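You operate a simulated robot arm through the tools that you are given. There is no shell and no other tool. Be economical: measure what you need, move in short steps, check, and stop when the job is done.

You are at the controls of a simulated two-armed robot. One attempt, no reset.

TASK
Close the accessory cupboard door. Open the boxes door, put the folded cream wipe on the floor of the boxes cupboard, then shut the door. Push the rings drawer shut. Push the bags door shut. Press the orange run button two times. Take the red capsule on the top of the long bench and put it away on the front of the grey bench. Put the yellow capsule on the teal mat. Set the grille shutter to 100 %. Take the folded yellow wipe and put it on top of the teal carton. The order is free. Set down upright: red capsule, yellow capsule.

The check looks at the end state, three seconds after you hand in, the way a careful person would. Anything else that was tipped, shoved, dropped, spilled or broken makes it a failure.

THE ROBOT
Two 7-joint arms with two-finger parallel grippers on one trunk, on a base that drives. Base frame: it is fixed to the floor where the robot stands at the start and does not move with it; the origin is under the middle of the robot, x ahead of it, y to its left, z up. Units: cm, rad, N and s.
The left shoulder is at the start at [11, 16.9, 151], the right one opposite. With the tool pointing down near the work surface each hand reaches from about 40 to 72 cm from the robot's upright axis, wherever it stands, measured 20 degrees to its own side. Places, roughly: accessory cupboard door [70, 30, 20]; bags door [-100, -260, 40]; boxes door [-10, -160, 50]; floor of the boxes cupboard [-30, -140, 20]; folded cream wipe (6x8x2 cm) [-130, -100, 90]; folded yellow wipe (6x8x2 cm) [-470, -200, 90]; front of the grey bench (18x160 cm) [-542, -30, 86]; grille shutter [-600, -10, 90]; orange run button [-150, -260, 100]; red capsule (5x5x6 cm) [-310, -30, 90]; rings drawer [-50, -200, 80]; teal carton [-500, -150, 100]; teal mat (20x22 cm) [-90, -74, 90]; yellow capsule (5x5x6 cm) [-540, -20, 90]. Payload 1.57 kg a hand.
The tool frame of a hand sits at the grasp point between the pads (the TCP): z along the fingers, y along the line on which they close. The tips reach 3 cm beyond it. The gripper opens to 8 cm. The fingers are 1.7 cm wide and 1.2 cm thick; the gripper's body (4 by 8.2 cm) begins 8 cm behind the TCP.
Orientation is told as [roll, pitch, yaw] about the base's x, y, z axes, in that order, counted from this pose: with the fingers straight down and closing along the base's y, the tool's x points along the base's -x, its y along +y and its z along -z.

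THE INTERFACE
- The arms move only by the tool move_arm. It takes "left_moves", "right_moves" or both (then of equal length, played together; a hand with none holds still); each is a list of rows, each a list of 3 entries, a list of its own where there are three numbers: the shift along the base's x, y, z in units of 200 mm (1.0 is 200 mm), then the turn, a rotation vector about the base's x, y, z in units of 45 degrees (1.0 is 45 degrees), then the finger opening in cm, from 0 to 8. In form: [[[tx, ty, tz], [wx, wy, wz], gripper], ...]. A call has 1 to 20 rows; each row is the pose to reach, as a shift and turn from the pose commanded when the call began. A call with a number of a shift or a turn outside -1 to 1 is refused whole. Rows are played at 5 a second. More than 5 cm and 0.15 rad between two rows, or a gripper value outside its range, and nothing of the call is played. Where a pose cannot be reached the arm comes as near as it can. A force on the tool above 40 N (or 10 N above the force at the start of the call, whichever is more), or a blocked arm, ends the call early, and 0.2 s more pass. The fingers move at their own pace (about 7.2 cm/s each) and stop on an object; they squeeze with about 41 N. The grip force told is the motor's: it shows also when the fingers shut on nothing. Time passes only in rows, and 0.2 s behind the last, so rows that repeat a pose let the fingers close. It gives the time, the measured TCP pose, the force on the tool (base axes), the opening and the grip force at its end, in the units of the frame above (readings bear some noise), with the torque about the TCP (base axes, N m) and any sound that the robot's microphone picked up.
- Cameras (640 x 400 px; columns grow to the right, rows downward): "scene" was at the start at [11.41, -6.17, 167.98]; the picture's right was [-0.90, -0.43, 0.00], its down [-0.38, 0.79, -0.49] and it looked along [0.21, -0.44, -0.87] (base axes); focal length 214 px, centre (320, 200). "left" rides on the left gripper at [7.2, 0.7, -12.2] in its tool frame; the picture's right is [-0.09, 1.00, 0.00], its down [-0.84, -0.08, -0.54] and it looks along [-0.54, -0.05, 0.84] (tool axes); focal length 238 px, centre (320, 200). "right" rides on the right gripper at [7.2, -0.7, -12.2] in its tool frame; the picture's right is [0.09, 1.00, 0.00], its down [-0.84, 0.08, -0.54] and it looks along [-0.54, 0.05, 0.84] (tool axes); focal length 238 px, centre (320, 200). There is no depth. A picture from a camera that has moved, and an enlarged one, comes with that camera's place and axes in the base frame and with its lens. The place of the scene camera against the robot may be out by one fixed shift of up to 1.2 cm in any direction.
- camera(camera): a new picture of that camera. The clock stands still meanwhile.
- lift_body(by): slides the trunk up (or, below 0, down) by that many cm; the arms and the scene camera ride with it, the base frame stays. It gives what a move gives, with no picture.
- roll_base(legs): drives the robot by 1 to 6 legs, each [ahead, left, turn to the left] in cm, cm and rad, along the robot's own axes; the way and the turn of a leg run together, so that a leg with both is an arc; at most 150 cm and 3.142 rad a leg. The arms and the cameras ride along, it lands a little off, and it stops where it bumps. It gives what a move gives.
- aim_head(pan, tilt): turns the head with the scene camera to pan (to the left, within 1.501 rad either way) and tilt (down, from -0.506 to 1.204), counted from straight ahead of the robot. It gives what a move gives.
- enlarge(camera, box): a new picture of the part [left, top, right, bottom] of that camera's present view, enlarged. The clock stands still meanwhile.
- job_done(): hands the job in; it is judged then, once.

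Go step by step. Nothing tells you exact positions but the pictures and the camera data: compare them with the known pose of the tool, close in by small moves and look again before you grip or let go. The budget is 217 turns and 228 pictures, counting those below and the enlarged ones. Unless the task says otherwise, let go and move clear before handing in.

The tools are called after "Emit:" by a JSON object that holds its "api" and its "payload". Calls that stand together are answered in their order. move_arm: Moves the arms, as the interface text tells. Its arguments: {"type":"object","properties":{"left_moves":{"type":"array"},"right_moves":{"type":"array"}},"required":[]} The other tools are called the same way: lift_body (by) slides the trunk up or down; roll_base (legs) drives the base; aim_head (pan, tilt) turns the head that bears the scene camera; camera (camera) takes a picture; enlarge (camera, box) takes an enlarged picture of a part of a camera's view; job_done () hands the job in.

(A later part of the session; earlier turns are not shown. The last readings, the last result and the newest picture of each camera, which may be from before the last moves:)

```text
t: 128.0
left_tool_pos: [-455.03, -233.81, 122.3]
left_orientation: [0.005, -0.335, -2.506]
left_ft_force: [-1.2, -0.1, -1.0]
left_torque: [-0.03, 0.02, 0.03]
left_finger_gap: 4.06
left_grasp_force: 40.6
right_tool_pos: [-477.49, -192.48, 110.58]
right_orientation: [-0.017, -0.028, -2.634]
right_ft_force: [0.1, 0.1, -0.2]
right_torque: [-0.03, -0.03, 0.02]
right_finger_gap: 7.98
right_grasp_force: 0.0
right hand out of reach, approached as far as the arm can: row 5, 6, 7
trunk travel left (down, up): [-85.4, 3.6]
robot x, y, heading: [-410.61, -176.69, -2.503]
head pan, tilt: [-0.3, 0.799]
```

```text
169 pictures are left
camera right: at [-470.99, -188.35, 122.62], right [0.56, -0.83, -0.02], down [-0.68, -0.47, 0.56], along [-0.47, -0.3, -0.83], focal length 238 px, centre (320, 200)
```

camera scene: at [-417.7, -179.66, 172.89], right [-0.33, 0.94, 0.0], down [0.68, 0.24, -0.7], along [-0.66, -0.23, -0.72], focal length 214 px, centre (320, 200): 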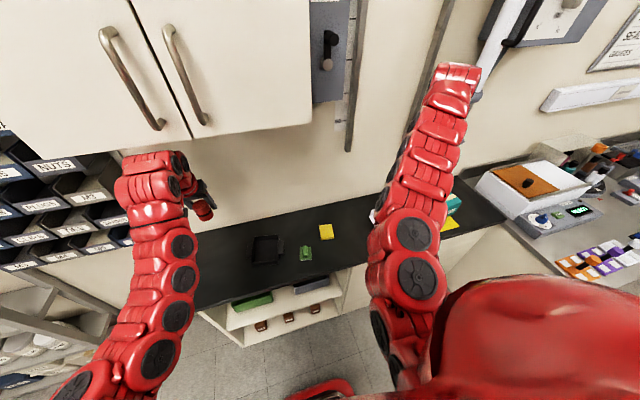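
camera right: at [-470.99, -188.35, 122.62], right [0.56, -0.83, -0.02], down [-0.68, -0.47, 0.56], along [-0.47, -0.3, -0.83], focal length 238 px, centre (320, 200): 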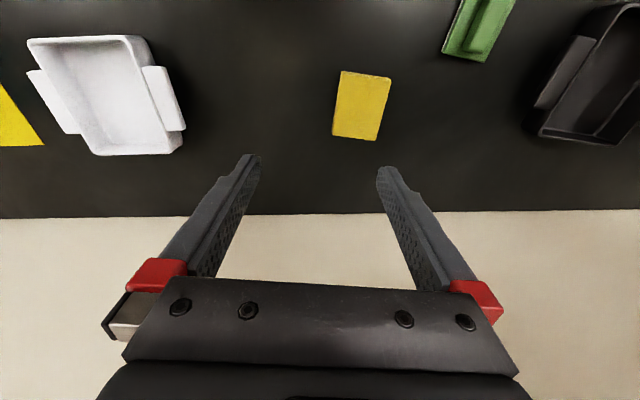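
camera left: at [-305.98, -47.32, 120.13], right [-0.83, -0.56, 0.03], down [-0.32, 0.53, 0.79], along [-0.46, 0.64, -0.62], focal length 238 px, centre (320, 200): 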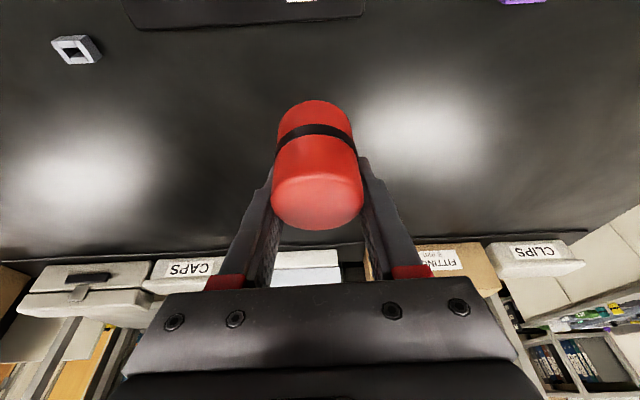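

Emit:
{"api": "lift_body", "payload": {"by": -10}}

Emit:
{"api": "move_arm", "payload": {"right_moves": [[[0.05, -0.06, 0], [0, 0, 0.02], 8], [[0.1, -0.12, 0], [0, 0, 0.03], 8], [[0.16, -0.19, 0], [0, 0, 0.04], 8], [[0.16, -0.19, 0], [0, 0, 0.04], 8]]}}

Emit:
{"api": "camera", "payload": {"camera": "right"}}

```text
t: 129.3
left_tool_pos: [-454.99, -233.93, 112.27]
left_orientation: [0.005, -0.335, -2.506]
left_ft_force: [0.6, 0.2, -0.9]
left_torque: [0.0, 0.01, -0.02]
left_finger_gap: 4.09
left_grasp_force: 41.0
right_tool_pos: [-477.49, -192.46, 100.69]
right_orientation: [-0.016, -0.027, -2.633]
right_ft_force: [1.3, -0.7, 0.0]
right_torque: [-0.02, -0.01, -0.04]
right_finger_gap: 7.99
right_grasp_force: 0.1
trunk travel left (down, up): [-75.4, 13.6]
robot x, y, heading: [-410.13, -176.98, -2.502]
head pan, tilt: [-0.3, 0.799]
```

```text
t: 130.3
left_tool_pos: [-455.04, -233.98, 112.26]
left_orientation: [0.005, -0.336, -2.506]
left_ft_force: [0.6, 0.8, -0.6]
left_torque: [-0.01, 0.01, 0.01]
left_finger_gap: 4.06
left_grasp_force: 40.9
right_tool_pos: [-475.12, -197.42, 100.68]
right_orientation: [-0.018, -0.029, -2.604]
right_ft_force: [-0.5, -0.8, 0.0]
right_torque: [-0.01, 0.0, 0.01]
right_finger_gap: 7.98
right_grasp_force: 0.1
right hand out of reach, approached as far as the arm can: row 1, 2, 3, 4
trunk travel left (down, up): [-75.4, 13.6]
robot x, y, heading: [-410.48, -176.62, -2.504]
head pan, tilt: [-0.3, 0.799]
```

```text
168 pictures are left
camera right: at [-468.84, -193.05, 112.59], right [0.59, -0.81, -0.02], down [-0.66, -0.5, 0.56], along [-0.46, -0.32, -0.83], focal length 238 px, centre (320, 200)
```

right: 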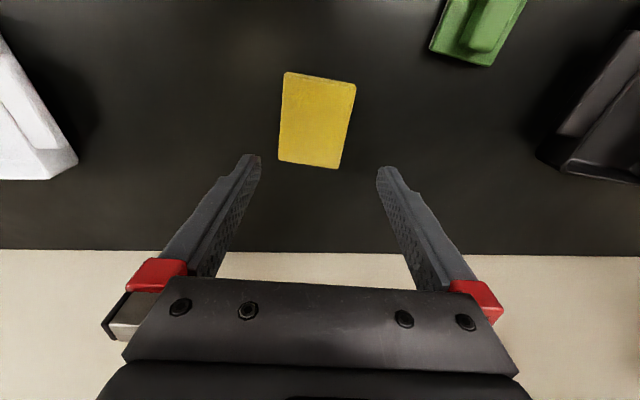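

Emit:
{"api": "move_arm", "payload": {"right_moves": [[[0.0, 0.0, -0.1], [0, 0, 0], 8], [[0.02, 0.03, -0.2], [0, 0, 0], 8], [[0.04, 0.06, -0.27], [0, 0, 0], 8], [[0.04, 0.06, -0.27], [0, 0, 0], 8]]}}

Emit:
{"api": "camera", "payload": {"camera": "right"}}

```text
t: 131.3
left_tool_pos: [-454.95, -233.94, 112.17]
left_orientation: [0.006, -0.336, -2.507]
left_ft_force: [0.3, -0.2, -0.1]
left_torque: [0.01, 0.02, -0.01]
left_finger_gap: 4.07
left_grasp_force: 41.3
right_tool_pos: [-474.28, -196.03, 95.27]
right_orientation: [-0.017, -0.028, -2.602]
right_ft_force: [-0.5, -0.7, 0.3]
right_torque: [-0.01, 0.02, -0.02]
right_finger_gap: 7.99
right_grasp_force: 0.0
trunk travel left (down, up): [-75.4, 13.6]
robot x, y, heading: [-410.11, -176.81, -2.507]
head pan, tilt: [-0.3, 0.799]
```

```text
167 pictures are left
camera right: at [-467.98, -191.77, 107.13], right [0.59, -0.81, -0.02], down [-0.66, -0.5, 0.56], along [-0.46, -0.32, -0.83], focal length 238 px, centre (320, 200)
```

right: 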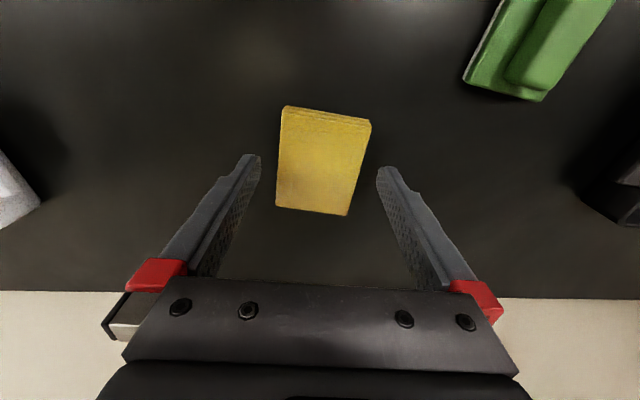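

Emit:
{"api": "move_arm", "payload": {"right_moves": [[[0.0, 0.0, -0.1], [0, 0, -0.05], 8], [[0.0, 0.0, -0.17], [0, 0, -0.05], 8], [[0.0, 0.0, -0.17], [0, 0, -0.05], 4.5], [[0.0, 0.0, -0.17], [0, 0, -0.05], 4.5], [[0.0, 0.0, -0.17], [0, 0, -0.05], 4.5], [[0.0, 0.0, -0.17], [0, 0, -0.05], 4.5]]}}

Emit:
{"api": "camera", "payload": {"camera": "right"}}

```text
t: 131.9
left_tool_pos: [-454.89, -233.78, 112.24]
left_orientation: [0.005, -0.336, -2.506]
left_ft_force: [-0.5, 0.3, -0.7]
left_torque: [0.0, -0.02, 0.02]
left_finger_gap: 4.07
left_grasp_force: 41.1
right_tool_pos: [-474.2, -196.06, 93.09]
right_orientation: [-0.012, -0.027, -2.64]
right_ft_force: [11.3, 6.5, 16.2]
right_torque: [-0.39, -0.81, 0.48]
right_finger_gap: 7.95
right_grasp_force: 0.0
trunk travel left (down, up): [-75.4, 13.6]
robot x, y, heading: [-410.69, -176.75, -2.499]
head pan, tilt: [-0.3, 0.799]
stopped in row 2 (right hand): the force on the tool passed its limit at 50 N (the readings are from after the stop); the commanded pose is now the measured one
```

```text
166 pictures are left
camera right: at [-467.68, -191.97, 105.07], right [0.56, -0.83, -0.02], down [-0.68, -0.47, 0.56], along [-0.47, -0.3, -0.83], focal length 238 px, centre (320, 200)
```

right: 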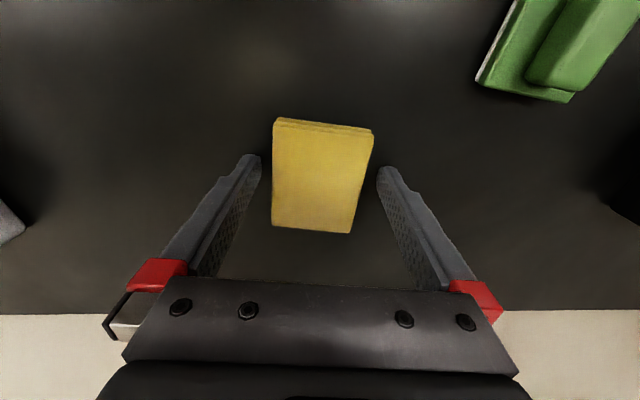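

Emit:
{"api": "move_arm", "payload": {"right_moves": [[[0.0, 0.0, 0.02], [0, 0, 0], 8], [[0.0, 0.0, 0.02], [0, 0, 0], 4.5], [[0.0, 0.0, 0.02], [0, 0, 0], 4.5], [[0.0, 0.0, 0.02], [0, 0, 0], 4.5], [[0.0, 0.0, 0.02], [0, 0, 0], 4.5], [[0, 0, 0.2], [0, 0, 0], 4.5], [[0, 0, 0.4], [0, 0, 0], 4.5], [[0, 0, 0.6], [0, 0, 0], 4.5]]}}

Emit:
{"api": "camera", "payload": {"camera": "right"}}

```text
t: 133.7
left_tool_pos: [-455.15, -233.8, 112.31]
left_orientation: [0.007, -0.336, -2.505]
left_ft_force: [-0.4, -0.6, -0.2]
left_torque: [0.01, 0.0, 0.03]
left_finger_gap: 4.1
left_grasp_force: 41.2
right_tool_pos: [-475.48, -196.72, 100.81]
right_orientation: [-0.012, -0.028, -2.638]
right_ft_force: [1.0, -0.5, -1.1]
right_torque: [0.01, -0.02, -0.01]
right_finger_gap: 5.79
right_grasp_force: 40.8
right hand out of reach, approached as far as the arm can: row 7, 8
trunk travel left (down, up): [-75.4, 13.6]
robot x, y, heading: [-410.66, -176.72, -2.5]
head pan, tilt: [-0.3, 0.799]
```

```text
165 pictures are left
camera right: at [-468.98, -192.61, 112.72], right [0.56, -0.83, -0.02], down [-0.68, -0.47, 0.56], along [-0.48, -0.3, -0.83], focal length 238 px, centre (320, 200)
```

right: 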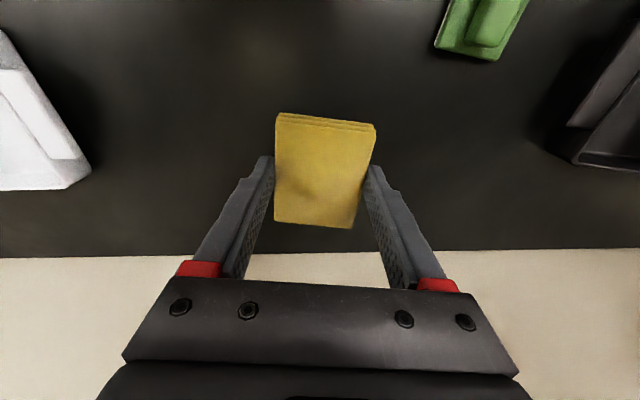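

Emit:
{"api": "lift_body", "payload": {"by": 15}}

Emit:
{"api": "roll_base", "payload": {"legs": [[0, -48, 0]]}}

Emit:
{"api": "camera", "payload": {"camera": "right"}}

Emit:
{"api": "aim_head", "payload": {"pan": -0.5, "tilt": 0.9}}

Emit:
{"api": "camera", "payload": {"camera": "scene"}}

```text
t: 135.3
left_tool_pos: [-454.59, -232.17, 122.02]
left_orientation: [-0.04, -0.28, -2.494]
left_ft_force: [0.4, 0.2, -0.2]
left_torque: [0.02, -0.04, -0.01]
left_finger_gap: 4.04
left_grasp_force: 41.2
right_tool_pos: [-475.22, -196.48, 113.43]
right_orientation: [-0.011, -0.03, -2.64]
right_ft_force: [0.4, 0.7, 0.6]
right_torque: [-0.01, 0.02, 0.03]
right_finger_gap: 5.77
right_grasp_force: 40.6
right hand out of reach, approached as far as the arm can: row 1
trunk travel left (down, up): [-89.0, 0.0]
robot x, y, heading: [-410.4, -176.69, -2.497]
head pan, tilt: [-0.3, 0.799]
```

```text
t: 137.1
left_tool_pos: [-458.81, -231.25, 121.65]
left_orientation: [0.001, -0.26, -2.199]
left_ft_force: [-4.5, 4.7, 6.9]
left_torque: [-0.34, -0.62, 0.17]
left_finger_gap: 4.08
left_grasp_force: 40.9
right_tool_pos: [-489.42, -199.77, 112.68]
right_orientation: [0.022, -0.023, -2.387]
right_ft_force: [93.3, 54.4, 47.4]
right_torque: [-4.76, 9.74, -0.92]
right_finger_gap: 5.8
right_grasp_force: 41.3
trunk travel left (down, up): [-89.0, 0.0]
robot x, y, heading: [-428.13, -166.26, -2.25]
head pan, tilt: [-0.3, 0.799]
stopped in leg 1: the robot was blocked; the commanded pose is now the measured one
```

```text
164 pictures are left
camera right: at [-484.52, -193.93, 124.73], right [0.75, -0.66, 0.02], down [-0.56, -0.61, 0.56], along [-0.36, -0.43, -0.83], focal length 238 px, centre (320, 200)
```

right: 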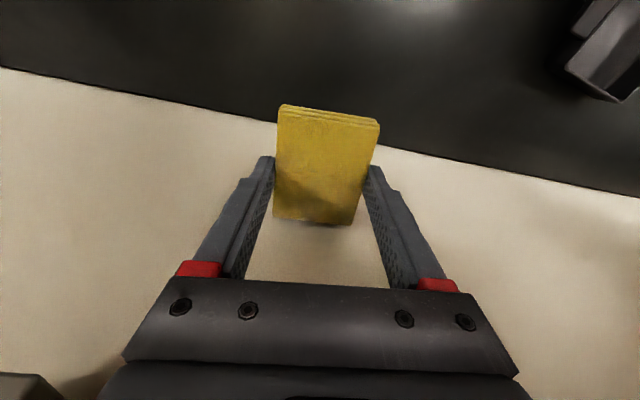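

```text
t: 137.8
left_tool_pos: [-458.88, -231.19, 121.86]
left_orientation: [-0.001, -0.269, -2.195]
left_ft_force: [0.3, 0.7, -1.2]
left_torque: [0.0, 0.01, 0.01]
left_finger_gap: 4.07
left_grasp_force: 40.7
right_tool_pos: [-489.4, -199.66, 112.72]
right_orientation: [0.015, -0.007, -2.385]
right_ft_force: [161.1, 163.1, 32.0]
right_torque: [-15.26, 16.03, -4.3]
right_finger_gap: 5.77
right_grasp_force: 40.8
trunk travel left (down, up): [-89.0, 0.0]
robot x, y, heading: [-429.83, -166.58, -2.243]
head pan, tilt: [-0.499, 0.901]
```

```text
163 pictures are left
camera scene: at [-439.72, -176.98, 175.46], right [-0.39, 0.92, 0.01], down [0.72, 0.31, -0.63], along [-0.58, -0.24, -0.78], focal length 214 px, centre (320, 200)
```

scene: 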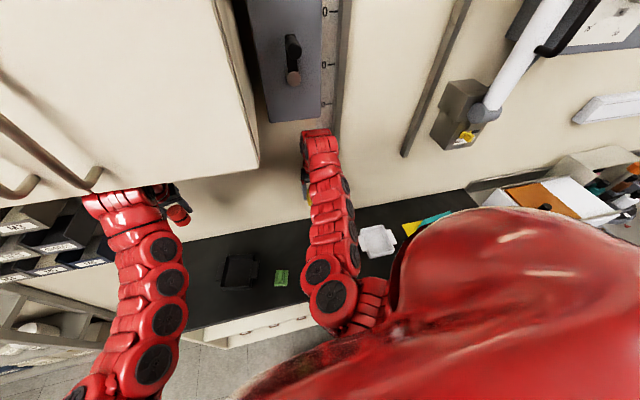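

Emit:
{"api": "roll_base", "payload": {"legs": [[-14, 0, 0]]}}

Emit:
{"api": "camera", "payload": {"camera": "scene"}}

Emit:
{"api": "camera", "payload": {"camera": "right"}}

```text
t: 139.1
left_tool_pos: [-450.42, -221.34, 122.33]
left_orientation: [0.002, -0.277, -2.192]
left_ft_force: [0.7, 1.0, -0.3]
left_torque: [-0.03, 0.06, -0.02]
left_finger_gap: 4.08
left_grasp_force: 41.4
right_tool_pos: [-481.31, -190.66, 112.67]
right_orientation: [0.018, -0.036, -2.371]
right_ft_force: [-0.2, -0.5, 0.2]
right_torque: [-0.05, 0.03, 0.03]
right_finger_gap: 5.78
right_grasp_force: 41.6
trunk travel left (down, up): [-89.0, 0.0]
robot x, y, heading: [-421.23, -156.01, -2.243]
head pan, tilt: [-0.499, 0.901]
```

```text
162 pictures are left
camera scene: at [-431.7, -167.17, 175.63], right [-0.39, 0.92, 0.01], down [0.72, 0.31, -0.62], along [-0.57, -0.23, -0.78], focal length 214 px, centre (320, 200)
```

scene: 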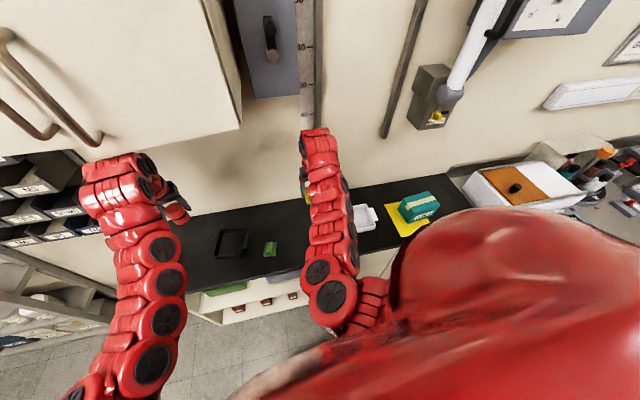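

```text
161 pictures are left
camera right: at [-476.39, -184.61, 124.62], right [0.76, -0.65, 0.01], down [-0.54, -0.62, 0.57], along [-0.36, -0.44, -0.82], focal length 238 px, centre (320, 200)
```

right: 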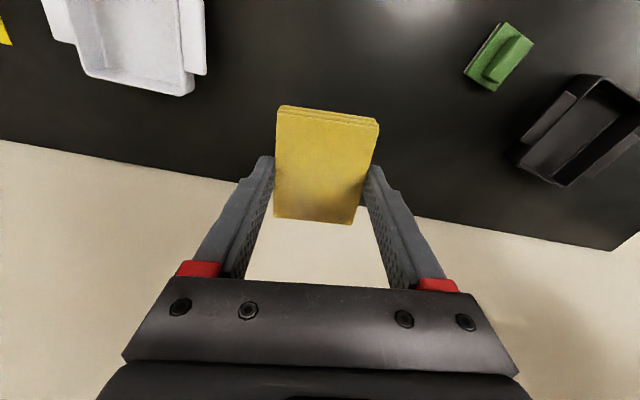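

Emit:
{"api": "roll_base", "payload": {"legs": [[-24, 0, 0], [0, 0, -0.26], [0, -30, 0]]}}

Emit:
{"api": "aim_head", "payload": {"pan": -0.3, "tilt": 0.8}}

Emit:
{"api": "camera", "payload": {"camera": "scene"}}

Emit:
{"api": "camera", "payload": {"camera": "right"}}

```text
t: 143.4
left_tool_pos: [-469.51, -167.52, 122.87]
left_orientation: [0.009, -0.285, -2.455]
left_ft_force: [0.0, 1.1, -0.1]
left_torque: [-0.03, 0.05, -0.02]
left_finger_gap: 4.08
left_grasp_force: 41.1
right_tool_pos: [-491.31, -130.09, 112.81]
right_orientation: [0.026, -0.04, -2.633]
right_ft_force: [0.1, -0.7, 0.6]
right_torque: [0.01, 0.01, 0.01]
right_finger_gap: 5.78
right_grasp_force: 40.7
trunk travel left (down, up): [-89.0, 0.0]
robot x, y, heading: [-424.19, -113.02, -2.503]
head pan, tilt: [-0.499, 0.901]
```

```text
t: 144.2
left_tool_pos: [-469.6, -167.39, 122.85]
left_orientation: [0.01, -0.283, -2.457]
left_ft_force: [-0.9, -0.2, -0.4]
left_torque: [0.0, 0.01, 0.0]
left_finger_gap: 4.08
left_grasp_force: 41.2
right_tool_pos: [-491.44, -129.93, 112.84]
right_orientation: [0.03, -0.041, -2.632]
right_ft_force: [0.7, 0.6, 0.5]
right_torque: [-0.05, -0.02, 0.03]
right_finger_gap: 5.81
right_grasp_force: 41.3
trunk travel left (down, up): [-89.0, 0.0]
robot x, y, heading: [-424.04, -113.16, -2.503]
head pan, tilt: [-0.3, 0.799]
```

```text
160 pictures are left
camera scene: at [-437.62, -120.83, 176.47], right [-0.33, 0.94, 0.0], down [0.68, 0.24, -0.7], along [-0.66, -0.23, -0.72], focal length 214 px, centre (320, 200)
```

scene: 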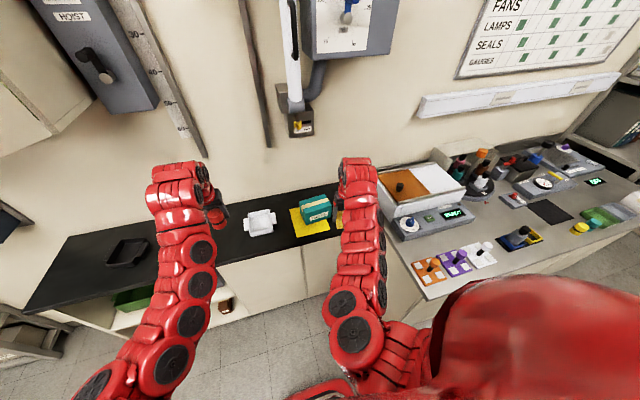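

```text
159 pictures are left
camera right: at [-485.2, -125.26, 124.7], right [0.57, -0.82, 0.03], down [-0.68, -0.45, 0.58], along [-0.46, -0.34, -0.82], focal length 238 px, centre (320, 200)
```

right: 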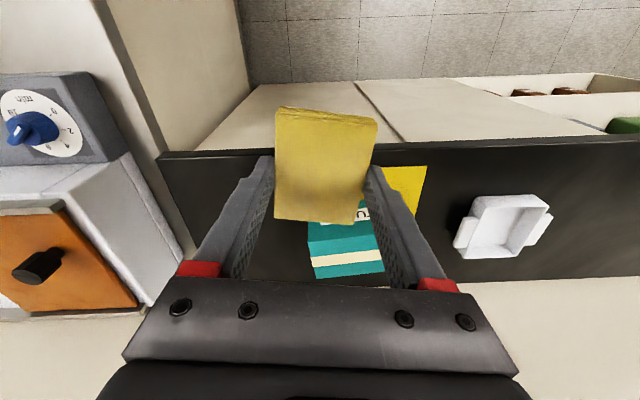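

Emit:
{"api": "enlarge", "payload": {"camera": "scene", "box": [230, 170, 390, 270]}}

Emit:
{"api": "enlarge", "payload": {"camera": "right", "box": [240, 100, 480, 300]}}

```text
4.00 times, centred on (310, 220) of scene
camera zoom: at [-437.62, -120.83, 176.47], right [-0.33, 0.94, 0.0], down [0.68, 0.24, -0.7], along [-0.66, -0.23, -0.72], focal length 858 px, centre (360, 120)
```

zoom: 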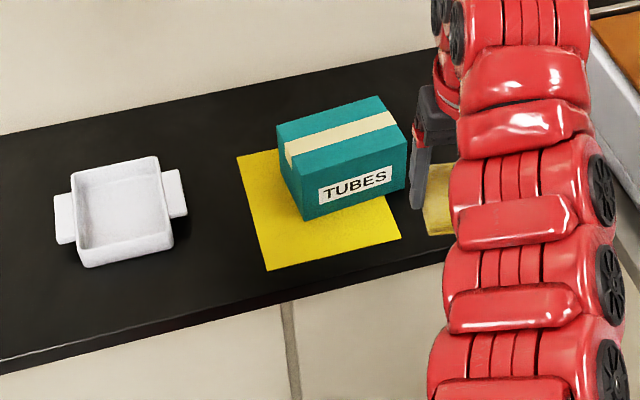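

```text
2.00 times, centred on (360, 200) of right
camera zoom: at [-485.2, -125.26, 124.7], right [0.57, -0.82, 0.03], down [-0.68, -0.45, 0.58], along [-0.46, -0.34, -0.82], focal length 477 px, centre (240, 200)
```

zoom: 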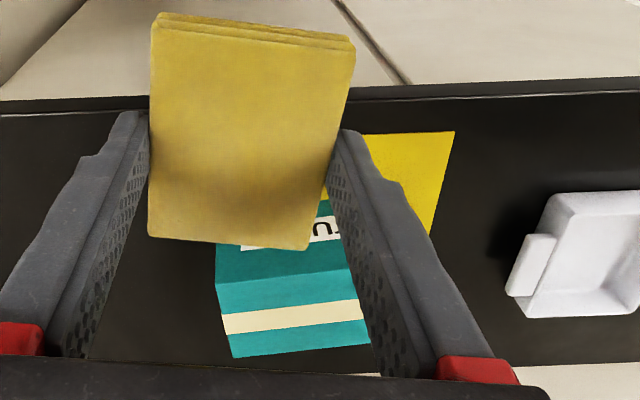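

Emit:
{"api": "roll_base", "payload": {"legs": [[14, 4, 0]]}}

Emit:
{"api": "move_arm", "payload": {"right_moves": [[[0, 0, 0], [0, 0, 0.1], 4.5], [[0, 0, 0], [0, 0, 0.2], 4.5], [[0, 0, 0], [0, 0, 0.22], 4.5]]}}

Emit:
{"api": "camera", "payload": {"camera": "scene"}}

Emit:
{"api": "camera", "payload": {"camera": "right"}}

```text
t: 145.5
left_tool_pos: [-478.41, -178.87, 123.0]
left_orientation: [0.009, -0.286, -2.458]
left_ft_force: [0.3, 0.1, -0.9]
left_torque: [-0.03, 0.04, 0.02]
left_finger_gap: 4.07
left_grasp_force: 41.1
right_tool_pos: [-500.35, -141.29, 112.97]
right_orientation: [0.029, -0.041, -2.634]
right_ft_force: [0.0, 0.1, -0.3]
right_torque: [-0.01, 0.02, -0.03]
right_finger_gap: 5.77
right_grasp_force: 41.1
trunk travel left (down, up): [-89.0, 0.0]
robot x, y, heading: [-433.14, -124.62, -2.502]
head pan, tilt: [-0.3, 0.799]
```

```text
t: 146.3
left_tool_pos: [-478.64, -179.11, 122.86]
left_orientation: [0.008, -0.283, -2.456]
left_ft_force: [-0.4, 0.2, -0.4]
left_torque: [0.01, 0.02, 0.02]
left_finger_gap: 4.09
left_grasp_force: 41.0
right_tool_pos: [-500.49, -141.59, 112.85]
right_orientation: [0.027, -0.038, -2.458]
right_ft_force: [1.1, -0.7, 0.0]
right_torque: [-0.04, -0.02, 0.0]
right_finger_gap: 5.8
right_grasp_force: 40.4
trunk travel left (down, up): [-89.0, 0.0]
robot x, y, heading: [-432.69, -124.96, -2.498]
head pan, tilt: [-0.3, 0.799]
```

```text
156 pictures are left
camera scene: at [-446.58, -132.6, 176.46], right [-0.33, 0.94, 0.0], down [0.68, 0.24, -0.7], along [-0.66, -0.23, -0.72], focal length 214 px, centre (320, 200)
```

scene: 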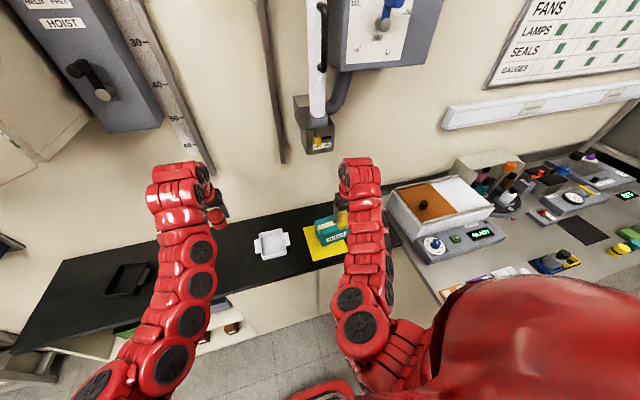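

```text
155 pictures are left
camera right: at [-495.06, -135.87, 124.65], right [0.7, -0.71, 0.02], down [-0.59, -0.56, 0.58], along [-0.4, -0.42, -0.82], focal length 238 px, centre (320, 200)
```

right: 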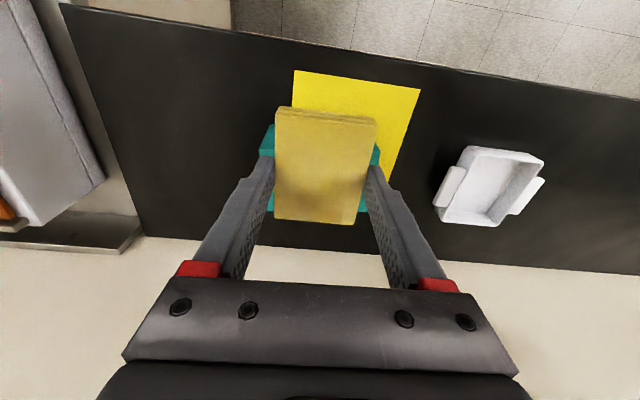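

Emit:
{"api": "move_arm", "payload": {"right_moves": [[[-0.1, -0.09, -0.0], [0, 0, 0], 4.5], [[-0.2, -0.18, -0.1], [0, 0, 0], 4.5], [[-0.32, -0.27, -0.2], [0, 0, 0], 4.5], [[-0.32, -0.27, -0.35], [0, 0, 0], 4.5], [[-0.32, -0.27, -0.45], [0, 0, 0], 4.5]]}}

Emit:
{"api": "enlarge", "payload": {"camera": "scene", "box": [240, 140, 440, 265]}}

Emit:
{"api": "camera", "payload": {"camera": "right"}}

```text
t: 147.5
left_tool_pos: [-478.65, -179.01, 122.87]
left_orientation: [0.009, -0.284, -2.457]
left_ft_force: [-0.3, -0.7, -0.9]
left_torque: [-0.03, 0.0, -0.02]
left_finger_gap: 4.09
left_grasp_force: 41.0
right_tool_pos: [-505.61, -145.75, 104.07]
right_orientation: [0.026, -0.043, -2.461]
right_ft_force: [-0.2, -0.4, -1.2]
right_torque: [0.01, 0.01, -0.01]
right_finger_gap: 5.79
right_grasp_force: 40.5
right hand out of reach, approached as far as the arm can: row 3, 4, 5
trunk travel left (down, up): [-89.0, 0.0]
robot x, y, heading: [-433.25, -124.75, -2.506]
head pan, tilt: [-0.3, 0.799]
```

```text
3.20 times, centred on (340, 202) of scene
camera zoom: at [-446.53, -132.53, 176.47], right [-0.33, 0.94, 0.0], down [0.68, 0.24, -0.7], along [-0.66, -0.23, -0.72], focal length 686 px, centre (256, 192)
```

zoom: 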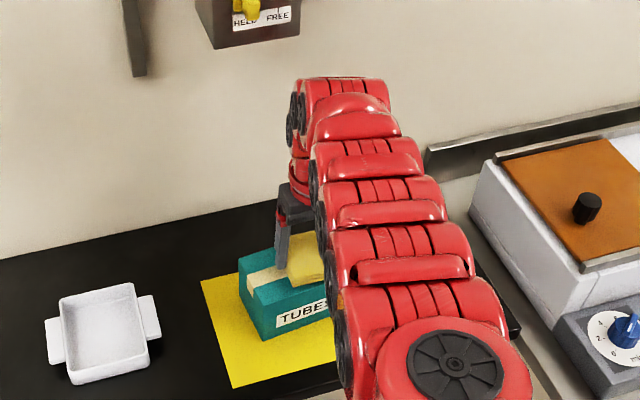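

```text
153 pictures are left
camera right: at [-500.23, -140.15, 115.99], right [0.7, -0.71, 0.02], down [-0.59, -0.56, 0.58], along [-0.4, -0.42, -0.82], focal length 238 px, centre (320, 200)
```

right: 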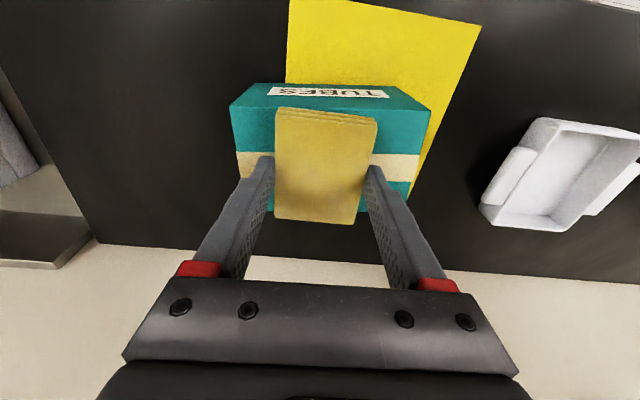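

Emit:
{"api": "roll_base", "payload": {"legs": [[1.3, 0, 0]]}}

Emit:
{"api": "move_arm", "payload": {"right_moves": [[[0, 0, -0.03], [0, 0, 0], 4.5], [[0, 0, -0.06], [0, 0, 0], 4.5], [[0, 0, -0.09], [0, 0, 0], 4.5], [[0, 0, -0.12], [0, 0, 0], 4.5]]}}

Emit:
{"api": "camera", "payload": {"camera": "right"}}

Emit:
{"api": "enlarge", "payload": {"camera": "scene", "box": [280, 190, 380, 250]}}

```text
t: 148.3
left_tool_pos: [-479.37, -179.48, 123.17]
left_orientation: [0.009, -0.287, -2.455]
left_ft_force: [1.1, 0.3, -0.4]
left_torque: [-0.02, 0.04, -0.01]
left_finger_gap: 4.08
left_grasp_force: 41.3
right_tool_pos: [-506.41, -146.41, 104.43]
right_orientation: [0.028, -0.043, -2.461]
right_ft_force: [1.3, -0.4, -0.5]
right_torque: [-0.03, 0.05, 0.0]
right_finger_gap: 5.79
right_grasp_force: 40.8
trunk travel left (down, up): [-89.0, 0.0]
robot x, y, heading: [-434.07, -125.31, -2.502]
head pan, tilt: [-0.3, 0.799]
```

```text
t: 149.3
left_tool_pos: [-479.3, -179.47, 123.15]
left_orientation: [0.007, -0.287, -2.457]
left_ft_force: [0.0, 0.1, 0.3]
left_torque: [0.01, 0.01, -0.01]
left_finger_gap: 4.08
left_grasp_force: 40.9
right_tool_pos: [-506.18, -146.36, 102.49]
right_orientation: [0.024, -0.052, -2.461]
right_ft_force: [-4.4, -2.4, 30.3]
right_torque: [1.01, -0.05, 0.02]
right_finger_gap: 5.85
right_grasp_force: 41.2
right hand out of reach, approached as far as the arm can: row 3, 4
trunk travel left (down, up): [-89.0, 0.0]
robot x, y, heading: [-434.1, -125.58, -2.502]
head pan, tilt: [-0.3, 0.799]
```

```text
152 pictures are left
camera right: at [-500.64, -140.6, 114.22], right [0.7, -0.71, 0.02], down [-0.59, -0.56, 0.59], along [-0.41, -0.42, -0.81], focal length 238 px, centre (320, 200)
```

right: 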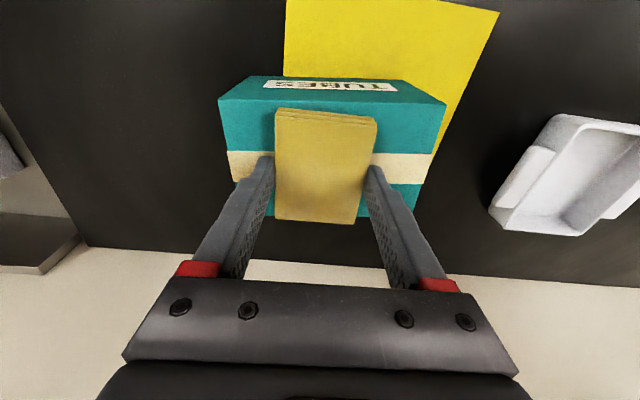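

```text
6.40 times, centred on (330, 220) of scene
camera zoom: at [-447.08, -133.12, 176.58], right [-0.33, 0.94, 0.0], down [0.67, 0.24, -0.7], along [-0.66, -0.23, -0.72], focal length 1373 px, centre (256, 72)
```

zoom: 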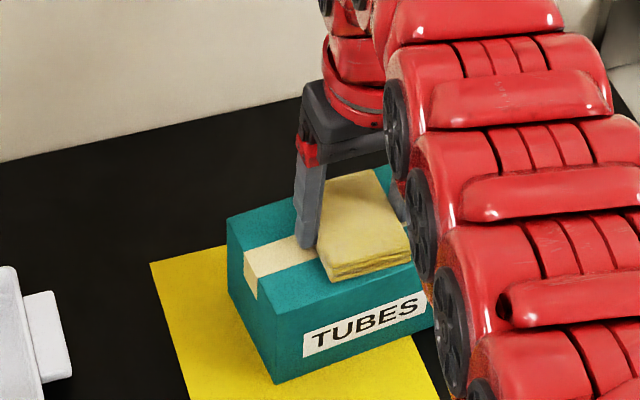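

Emit:
{"api": "move_arm", "payload": {"right_moves": [[[0, 0, 0.02], [0, 0, 0], 4.5], [[0, 0, 0.02], [0, 0, 0], 7.8], [[0, 0, 0.02], [0, 0, 0], 8], [[0, 0, 0.02], [0, 0, 0], 8], [[0, 0, 0.15], [0, 0, 0], 8], [[0, 0, 0.3], [0, 0, 0], 8], [[0, 0, 0.45], [0, 0, 0], 8]]}}

Emit:
{"api": "camera", "payload": {"camera": "right"}}

```text
t: 150.9
left_tool_pos: [-479.61, -179.57, 122.9]
left_orientation: [0.01, -0.285, -2.456]
left_ft_force: [0.4, 0.4, -1.0]
left_torque: [0.0, -0.01, 0.0]
left_finger_gap: 4.09
left_grasp_force: 41.4
right_tool_pos: [-506.14, -146.36, 111.13]
right_orientation: [0.026, -0.04, -2.462]
right_ft_force: [0.0, 0.1, -0.2]
right_torque: [0.01, 0.04, -0.01]
right_finger_gap: 7.99
right_grasp_force: 0.0
trunk travel left (down, up): [-89.0, 0.0]
robot x, y, heading: [-433.87, -125.46, -2.501]
head pan, tilt: [-0.3, 0.799]
```

```text
150 pictures are left
camera right: at [-500.73, -140.74, 122.94], right [0.7, -0.71, 0.02], down [-0.59, -0.56, 0.58], along [-0.4, -0.42, -0.82], focal length 238 px, centre (320, 200)
```

right: 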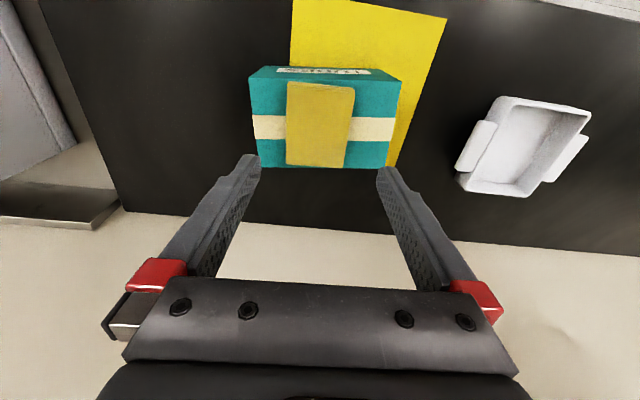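

Emit:
{"api": "move_arm", "payload": {"right_moves": [[[0.0, 0.0, 0.15], [0, 0, 0], 8], [[0.1, 0.08, 0.3], [0, 0, 0], 8], [[0.2, 0.15, 0.45], [0, 0, 0], 8], [[0.3, 0.22, 0.55], [0, 0, 0], 8]]}}

Emit:
{"api": "roll_base", "payload": {"legs": [[-33, 0, 0], [0, -100, 0]]}}

Emit:
{"api": "aim_head", "payload": {"pan": -0.2, "tilt": 0.8}}

Emit:
{"api": "camera", "payload": {"camera": "scene"}}

Emit:
{"api": "camera", "payload": {"camera": "right"}}

```text
t: 151.9
left_tool_pos: [-479.65, -179.18, 123.07]
left_orientation: [0.011, -0.285, -2.46]
left_ft_force: [-0.4, 2.0, -0.3]
left_torque: [-0.06, 0.0, 0.01]
left_finger_gap: 4.06
left_grasp_force: 40.5
right_tool_pos: [-501.68, -142.26, 120.78]
right_orientation: [0.03, -0.042, -2.463]
right_ft_force: [0.1, 0.3, -0.4]
right_torque: [-0.02, -0.01, 0.0]
right_finger_gap: 7.99
right_grasp_force: 0.1
right hand out of reach, approached as far as the arm can: row 4
trunk travel left (down, up): [-89.0, 0.0]
robot x, y, heading: [-433.91, -125.38, -2.499]
head pan, tilt: [-0.3, 0.799]
```

```text
t: 158.8
left_tool_pos: [-512.43, -80.14, 122.96]
left_orientation: [0.009, -0.283, -2.462]
left_ft_force: [-0.7, -0.5, -1.0]
left_torque: [0.0, 0.01, 0.01]
left_finger_gap: 4.09
left_grasp_force: 41.3
right_tool_pos: [-534.34, -43.09, 120.81]
right_orientation: [0.029, -0.041, -2.464]
right_ft_force: [0.3, -0.4, 0.0]
right_torque: [0.01, 0.01, -0.03]
right_finger_gap: 8.0
right_grasp_force: 0.0
trunk travel left (down, up): [-89.0, 0.0]
robot x, y, heading: [-466.69, -26.48, -2.508]
head pan, tilt: [-0.3, 0.799]
```

```text
t: 159.5
left_tool_pos: [-512.55, -80.15, 122.84]
left_orientation: [0.008, -0.285, -2.463]
left_ft_force: [-1.0, -0.4, -1.2]
left_torque: [0.01, 0.02, 0.0]
left_finger_gap: 4.07
left_grasp_force: 41.0
right_tool_pos: [-534.31, -43.16, 120.84]
right_orientation: [0.028, -0.04, -2.467]
right_ft_force: [0.4, 0.7, -0.9]
right_torque: [0.01, -0.01, -0.03]
right_finger_gap: 8.01
right_grasp_force: 0.1
trunk travel left (down, up): [-89.0, 0.0]
robot x, y, heading: [-466.74, -26.16, -2.507]
head pan, tilt: [-0.201, 0.799]
```

```text
149 pictures are left
camera scene: at [-479.88, -34.57, 176.47], right [-0.42, 0.91, 0.0], down [0.65, 0.3, -0.7], along [-0.63, -0.29, -0.72], focal length 214 px, centre (320, 200)
```

scene: 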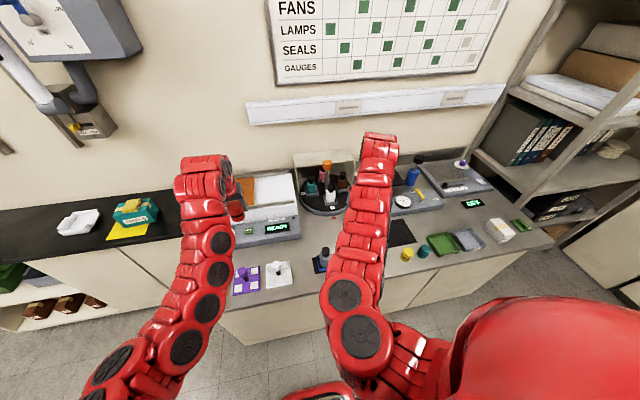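

```text
148 pictures are left
camera right: at [-528.78, -37.41, 132.65], right [0.69, -0.72, 0.02], down [-0.6, -0.56, 0.58], along [-0.4, -0.42, -0.82], focal length 238 px, centre (320, 200)
```

right: 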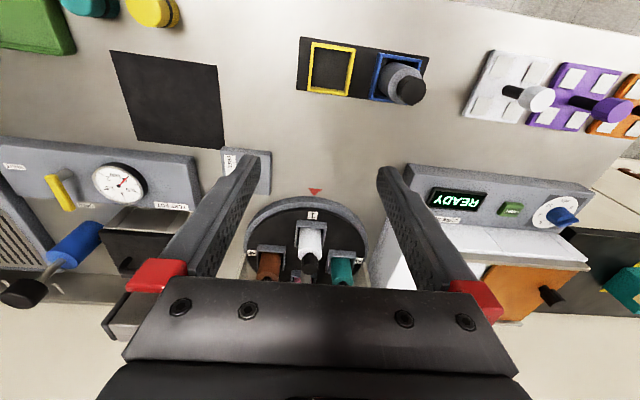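

Emit:
{"api": "roll_base", "payload": {"legs": [[0, -51, 0]]}}

Emit:
{"api": "camera", "payload": {"camera": "left"}}

Emit:
{"api": "camera", "payload": {"camera": "scene"}}

```text
t: 162.4
left_tool_pos: [-542.44, -39.49, 123.06]
left_orientation: [0.008, -0.284, -2.462]
left_ft_force: [-0.6, -0.4, -0.2]
left_torque: [0.01, -0.01, -0.02]
left_finger_gap: 4.08
left_grasp_force: 40.8
right_tool_pos: [-564.15, -2.42, 120.73]
right_orientation: [0.03, -0.04, -2.465]
right_ft_force: [0.1, 0.8, -0.2]
right_torque: [0.03, -0.02, 0.0]
right_finger_gap: 8.01
right_grasp_force: 0.1
trunk travel left (down, up): [-89.0, 0.0]
robot x, y, heading: [-496.84, 14.24, -2.509]
head pan, tilt: [-0.201, 0.799]
```

```text
147 pictures are left
camera left: at [-534.01, -33.46, 132.59], right [0.56, -0.83, 0.03], down [-0.56, -0.35, 0.75], along [-0.61, -0.44, -0.66], focal length 238 px, centre (320, 200)
```

left: 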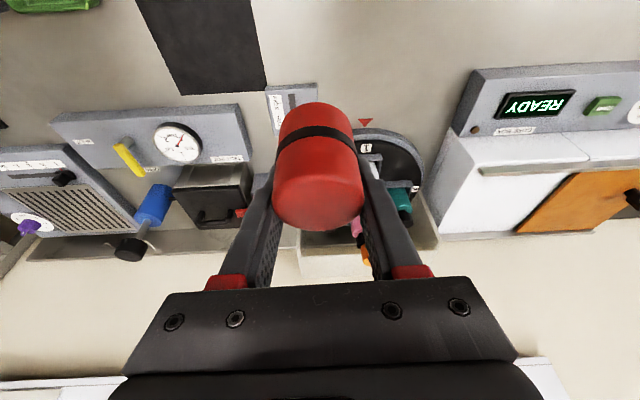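

```text
146 pictures are left
camera scene: at [-509.78, 6.09, 176.47], right [-0.42, 0.91, 0.0], down [0.65, 0.3, -0.7], along [-0.63, -0.29, -0.72], focal length 214 px, centre (320, 200)
```

scene: 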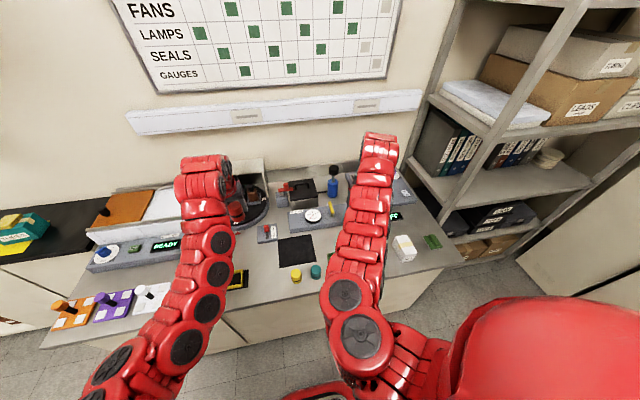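

Emit:
{"api": "move_arm", "payload": {"left_moves": [[[0.02, 0.02, -0.2], [0, 0, 0], 3.5], [[0.05, 0.05, -0.4], [-0.01, 0.015, 0], 3.5], [[0.09, 0.1, -0.6], [-0.02, 0.03, 0], 3.5], [[0.14, 0.16, -0.8], [-0.03, 0.045, 0], 3.5], [[0.18, 0.205, -1.0], [-0.041, 0.055, 0], 3.5], [[0.18, 0.205, -1.0], [-0.041, 0.055, 0], 3.5]]}}

Emit:
{"api": "enlarge", "payload": {"camera": "scene", "box": [160, 200, 360, 325]}}

Emit:
{"api": "camera", "payload": {"camera": "left"}}

```text
t: 163.8
left_tool_pos: [-539.09, -35.4, 103.0]
left_orientation: [0.009, -0.338, -2.464]
left_ft_force: [0.4, 0.5, -0.1]
left_torque: [-0.02, 0.01, 0.01]
left_finger_gap: 4.09
left_grasp_force: 40.6
right_tool_pos: [-564.33, -2.42, 120.71]
right_orientation: [0.028, -0.04, -2.467]
right_ft_force: [-0.4, 0.0, 0.3]
right_torque: [0.0, 0.03, 0.02]
right_finger_gap: 7.97
right_grasp_force: 0.1
trunk travel left (down, up): [-89.0, 0.0]
robot x, y, heading: [-496.49, 14.52, -2.514]
head pan, tilt: [-0.201, 0.799]
```

```text
3.20 times, centred on (260, 262) of scene
camera zoom: at [-509.87, 6.19, 176.47], right [-0.42, 0.91, 0.0], down [0.65, 0.3, -0.7], along [-0.63, -0.29, -0.72], focal length 686 px, centre (512, 0)
```

zoom: 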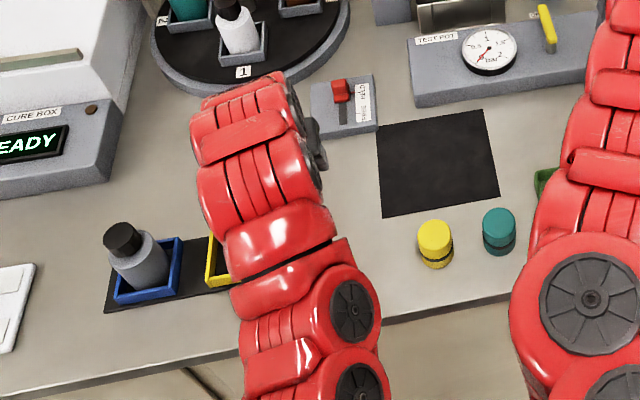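

```text
144 pictures are left
camera left: at [-530.23, -29.06, 112.1], right [0.56, -0.83, 0.04], down [-0.52, -0.32, 0.79], along [-0.64, -0.46, -0.61], focal length 238 px, centre (320, 200)
```

left: 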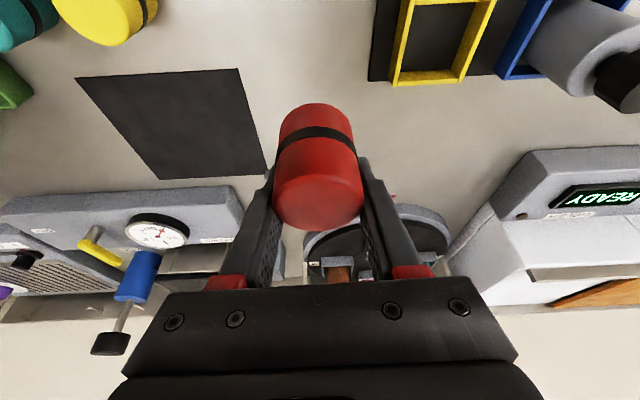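

Emit:
{"api": "move_arm", "payload": {"left_moves": [[[0.07, 0.05, -0.15], [0, 0, 0], 3.5], [[0.13, 0.09, -0.3], [0, 0, 0], 3.5], [[0.13, 0.09, -0.45], [0, 0, 0], 3.5], [[0.13, 0.09, -0.52], [0, 0, 0], 3.5], [[0.13, 0.09, -0.56], [0, 0, 0], 3.5], [[0.13, 0.09, -0.59], [0, 0, 0], 3.5], [[0.13, 0.09, -0.59], [0, 0, 0], 3.5]]}}

Emit:
{"api": "camera", "payload": {"camera": "left"}}

```text
t: 165.4
left_tool_pos: [-536.27, -33.42, 91.03]
left_orientation: [0.009, -0.339, -2.46]
left_ft_force: [0.7, -0.8, -0.7]
left_torque: [0.0, 0.01, 0.02]
left_finger_gap: 4.1
left_grasp_force: 41.0
right_tool_pos: [-564.25, -2.28, 120.85]
right_orientation: [0.028, -0.04, -2.468]
right_ft_force: [0.4, -0.2, 0.3]
right_torque: [0.02, 0.0, -0.01]
right_finger_gap: 7.98
right_grasp_force: 0.1
trunk travel left (down, up): [-89.0, 0.0]
robot x, y, heading: [-496.78, 14.48, -2.509]
head pan, tilt: [-0.201, 0.799]
```

```text
143 pictures are left
camera left: at [-527.41, -27.16, 100.19], right [0.56, -0.83, 0.04], down [-0.52, -0.32, 0.79], along [-0.64, -0.46, -0.61], focal length 238 px, centre (320, 200)
```

left: 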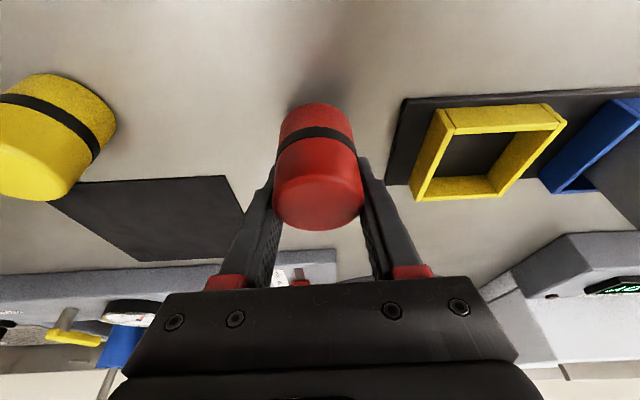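

Red capsule is just above the grey bench; lower in millimetre steps until contact.

Emit:
{"api": "move_arm", "payload": {"left_moves": [[[0, 0, -0.02], [0, 0, 0], 3.5], [[0, 0, -0.04], [0, 0, 0], 3.5], [[0, 0, -0.06], [0, 0, 0], 3.5], [[0, 0, -0.08], [0, 0, 0], 3.5], [[0, 0, -0.1], [0, 0, 0], 3.5]]}}

Emit:
{"api": "camera", "payload": {"camera": "left"}}

```text
t: 166.6
left_tool_pos: [-536.38, -33.55, 89.14]
left_orientation: [0.007, -0.342, -2.461]
left_ft_force: [-0.6, -1.0, 4.4]
left_torque: [0.14, -0.05, 0.0]
left_finger_gap: 4.06
left_grasp_force: 41.1
right_tool_pos: [-564.2, -2.17, 120.83]
right_orientation: [0.027, -0.042, -2.466]
right_ft_force: [0.6, 1.4, -0.1]
right_torque: [-0.02, -0.01, 0.01]
right_finger_gap: 7.99
right_grasp_force: 0.0
trunk travel left (down, up): [-89.0, 0.0]
robot x, y, heading: [-496.83, 14.89, -2.503]
head pan, tilt: [-0.201, 0.799]
```

```text
142 pictures are left
camera left: at [-527.43, -27.15, 98.28], right [0.56, -0.83, 0.04], down [-0.52, -0.32, 0.79], along [-0.64, -0.46, -0.61], focal length 238 px, centre (320, 200)
```

left: 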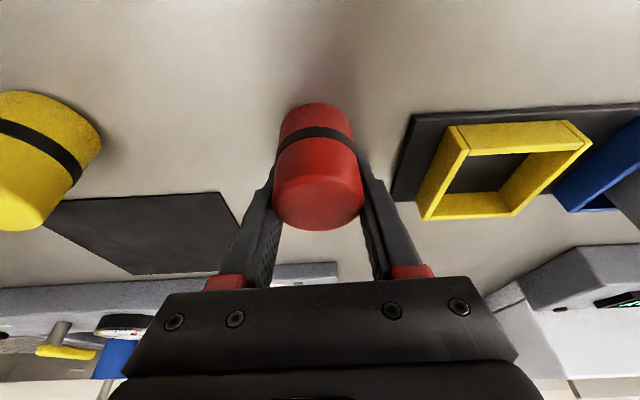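

Emit:
{"api": "move_arm", "payload": {"left_moves": [[[0, 0, -0.01], [0, 0, 0], 3.5], [[0, 0, -0.01], [0, 0, 0], 6], [[0, 0, -0.01], [0, 0, 0], 8], [[0, 0, -0.01], [0, 0, 0], 8], [[0.03, 0.02, 0.1], [0, 0, 0], 8], [[0.06, 0.05, 0.25], [0, 0, 0], 8], [[0.1, 0.08, 0.45], [0, 0, 0], 8], [[0.12, 0.09, 0.65], [0, 0, 0], 8]]}}

Emit:
{"api": "camera", "payload": {"camera": "left"}}

```text
t: 168.4
left_tool_pos: [-533.84, -31.75, 102.34]
left_orientation: [0.005, -0.338, -2.462]
left_ft_force: [0.1, 0.0, 0.1]
left_torque: [-0.02, 0.02, 0.02]
left_finger_gap: 8.01
left_grasp_force: 0.0
right_tool_pos: [-564.18, -2.35, 120.78]
right_orientation: [0.027, -0.039, -2.465]
right_ft_force: [-0.6, 1.1, 0.2]
right_torque: [-0.01, -0.03, -0.01]
right_finger_gap: 7.97
right_grasp_force: 0.1
trunk travel left (down, up): [-89.0, 0.0]
robot x, y, heading: [-496.92, 14.47, -2.51]
head pan, tilt: [-0.201, 0.799]
```

```text
141 pictures are left
camera left: at [-524.98, -25.41, 111.45], right [0.56, -0.83, 0.04], down [-0.52, -0.32, 0.79], along [-0.64, -0.46, -0.61], focal length 238 px, centre (320, 200)
```

left: 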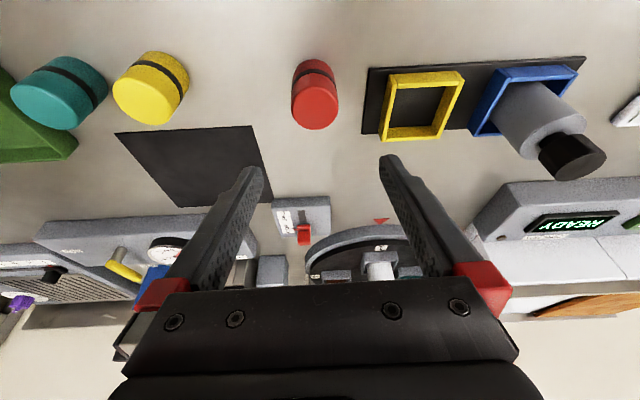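

Emit:
{"api": "roll_base", "payload": {"legs": [[0, -14, 0]]}}

Emit:
{"api": "camera", "payload": {"camera": "left"}}

Emit:
{"api": "camera", "payload": {"camera": "scene"}}

Emit:
{"api": "camera", "payload": {"camera": "right"}}

```text
t: 169.8
left_tool_pos: [-542.11, -20.66, 102.21]
left_orientation: [0.004, -0.338, -2.462]
left_ft_force: [-0.4, 0.0, -0.2]
left_torque: [0.02, 0.01, -0.01]
left_finger_gap: 7.98
left_grasp_force: 0.1
right_tool_pos: [-572.31, 8.76, 120.77]
right_orientation: [0.026, -0.04, -2.466]
right_ft_force: [0.3, -0.1, -0.8]
right_torque: [-0.01, 0.01, 0.01]
right_finger_gap: 8.02
right_grasp_force: 0.0
trunk travel left (down, up): [-89.0, 0.0]
robot x, y, heading: [-505.03, 25.57, -2.507]
head pan, tilt: [-0.201, 0.799]
```

```text
140 pictures are left
camera left: at [-533.13, -14.38, 111.37], right [0.56, -0.83, 0.04], down [-0.52, -0.32, 0.79], along [-0.64, -0.46, -0.61], focal length 238 px, centre (320, 200)
```

left: 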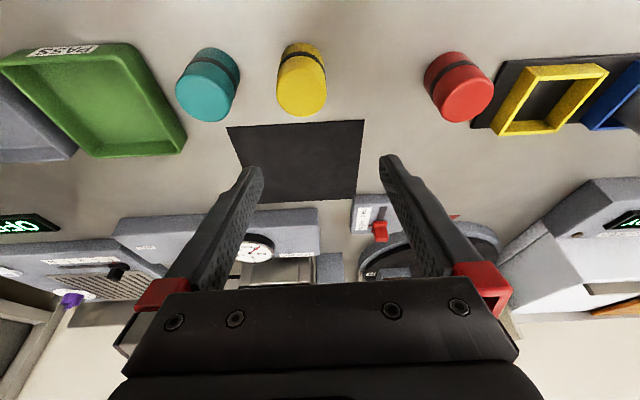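

```text
139 pictures are left
camera scene: at [-517.86, 17.15, 176.48], right [-0.42, 0.91, 0.0], down [0.65, 0.3, -0.7], along [-0.63, -0.29, -0.72], focal length 214 px, centre (320, 200)
```

scene: 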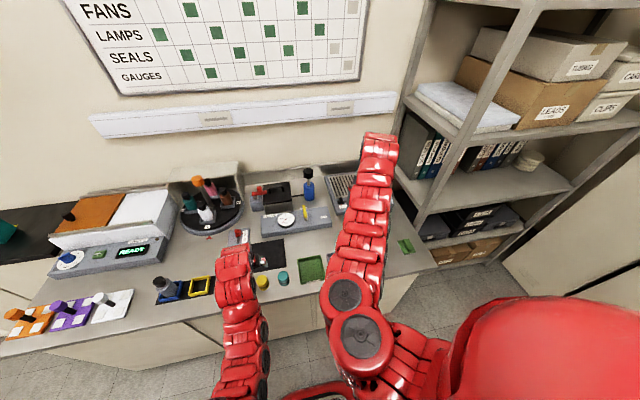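

```text
138 pictures are left
camera right: at [-566.82, 14.42, 132.7], right [0.69, -0.72, 0.02], down [-0.6, -0.56, 0.58], along [-0.4, -0.41, -0.82], focal length 238 px, centre (320, 200)
```

right: 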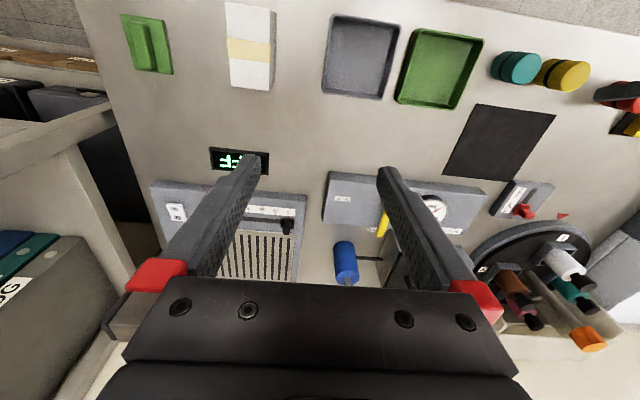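

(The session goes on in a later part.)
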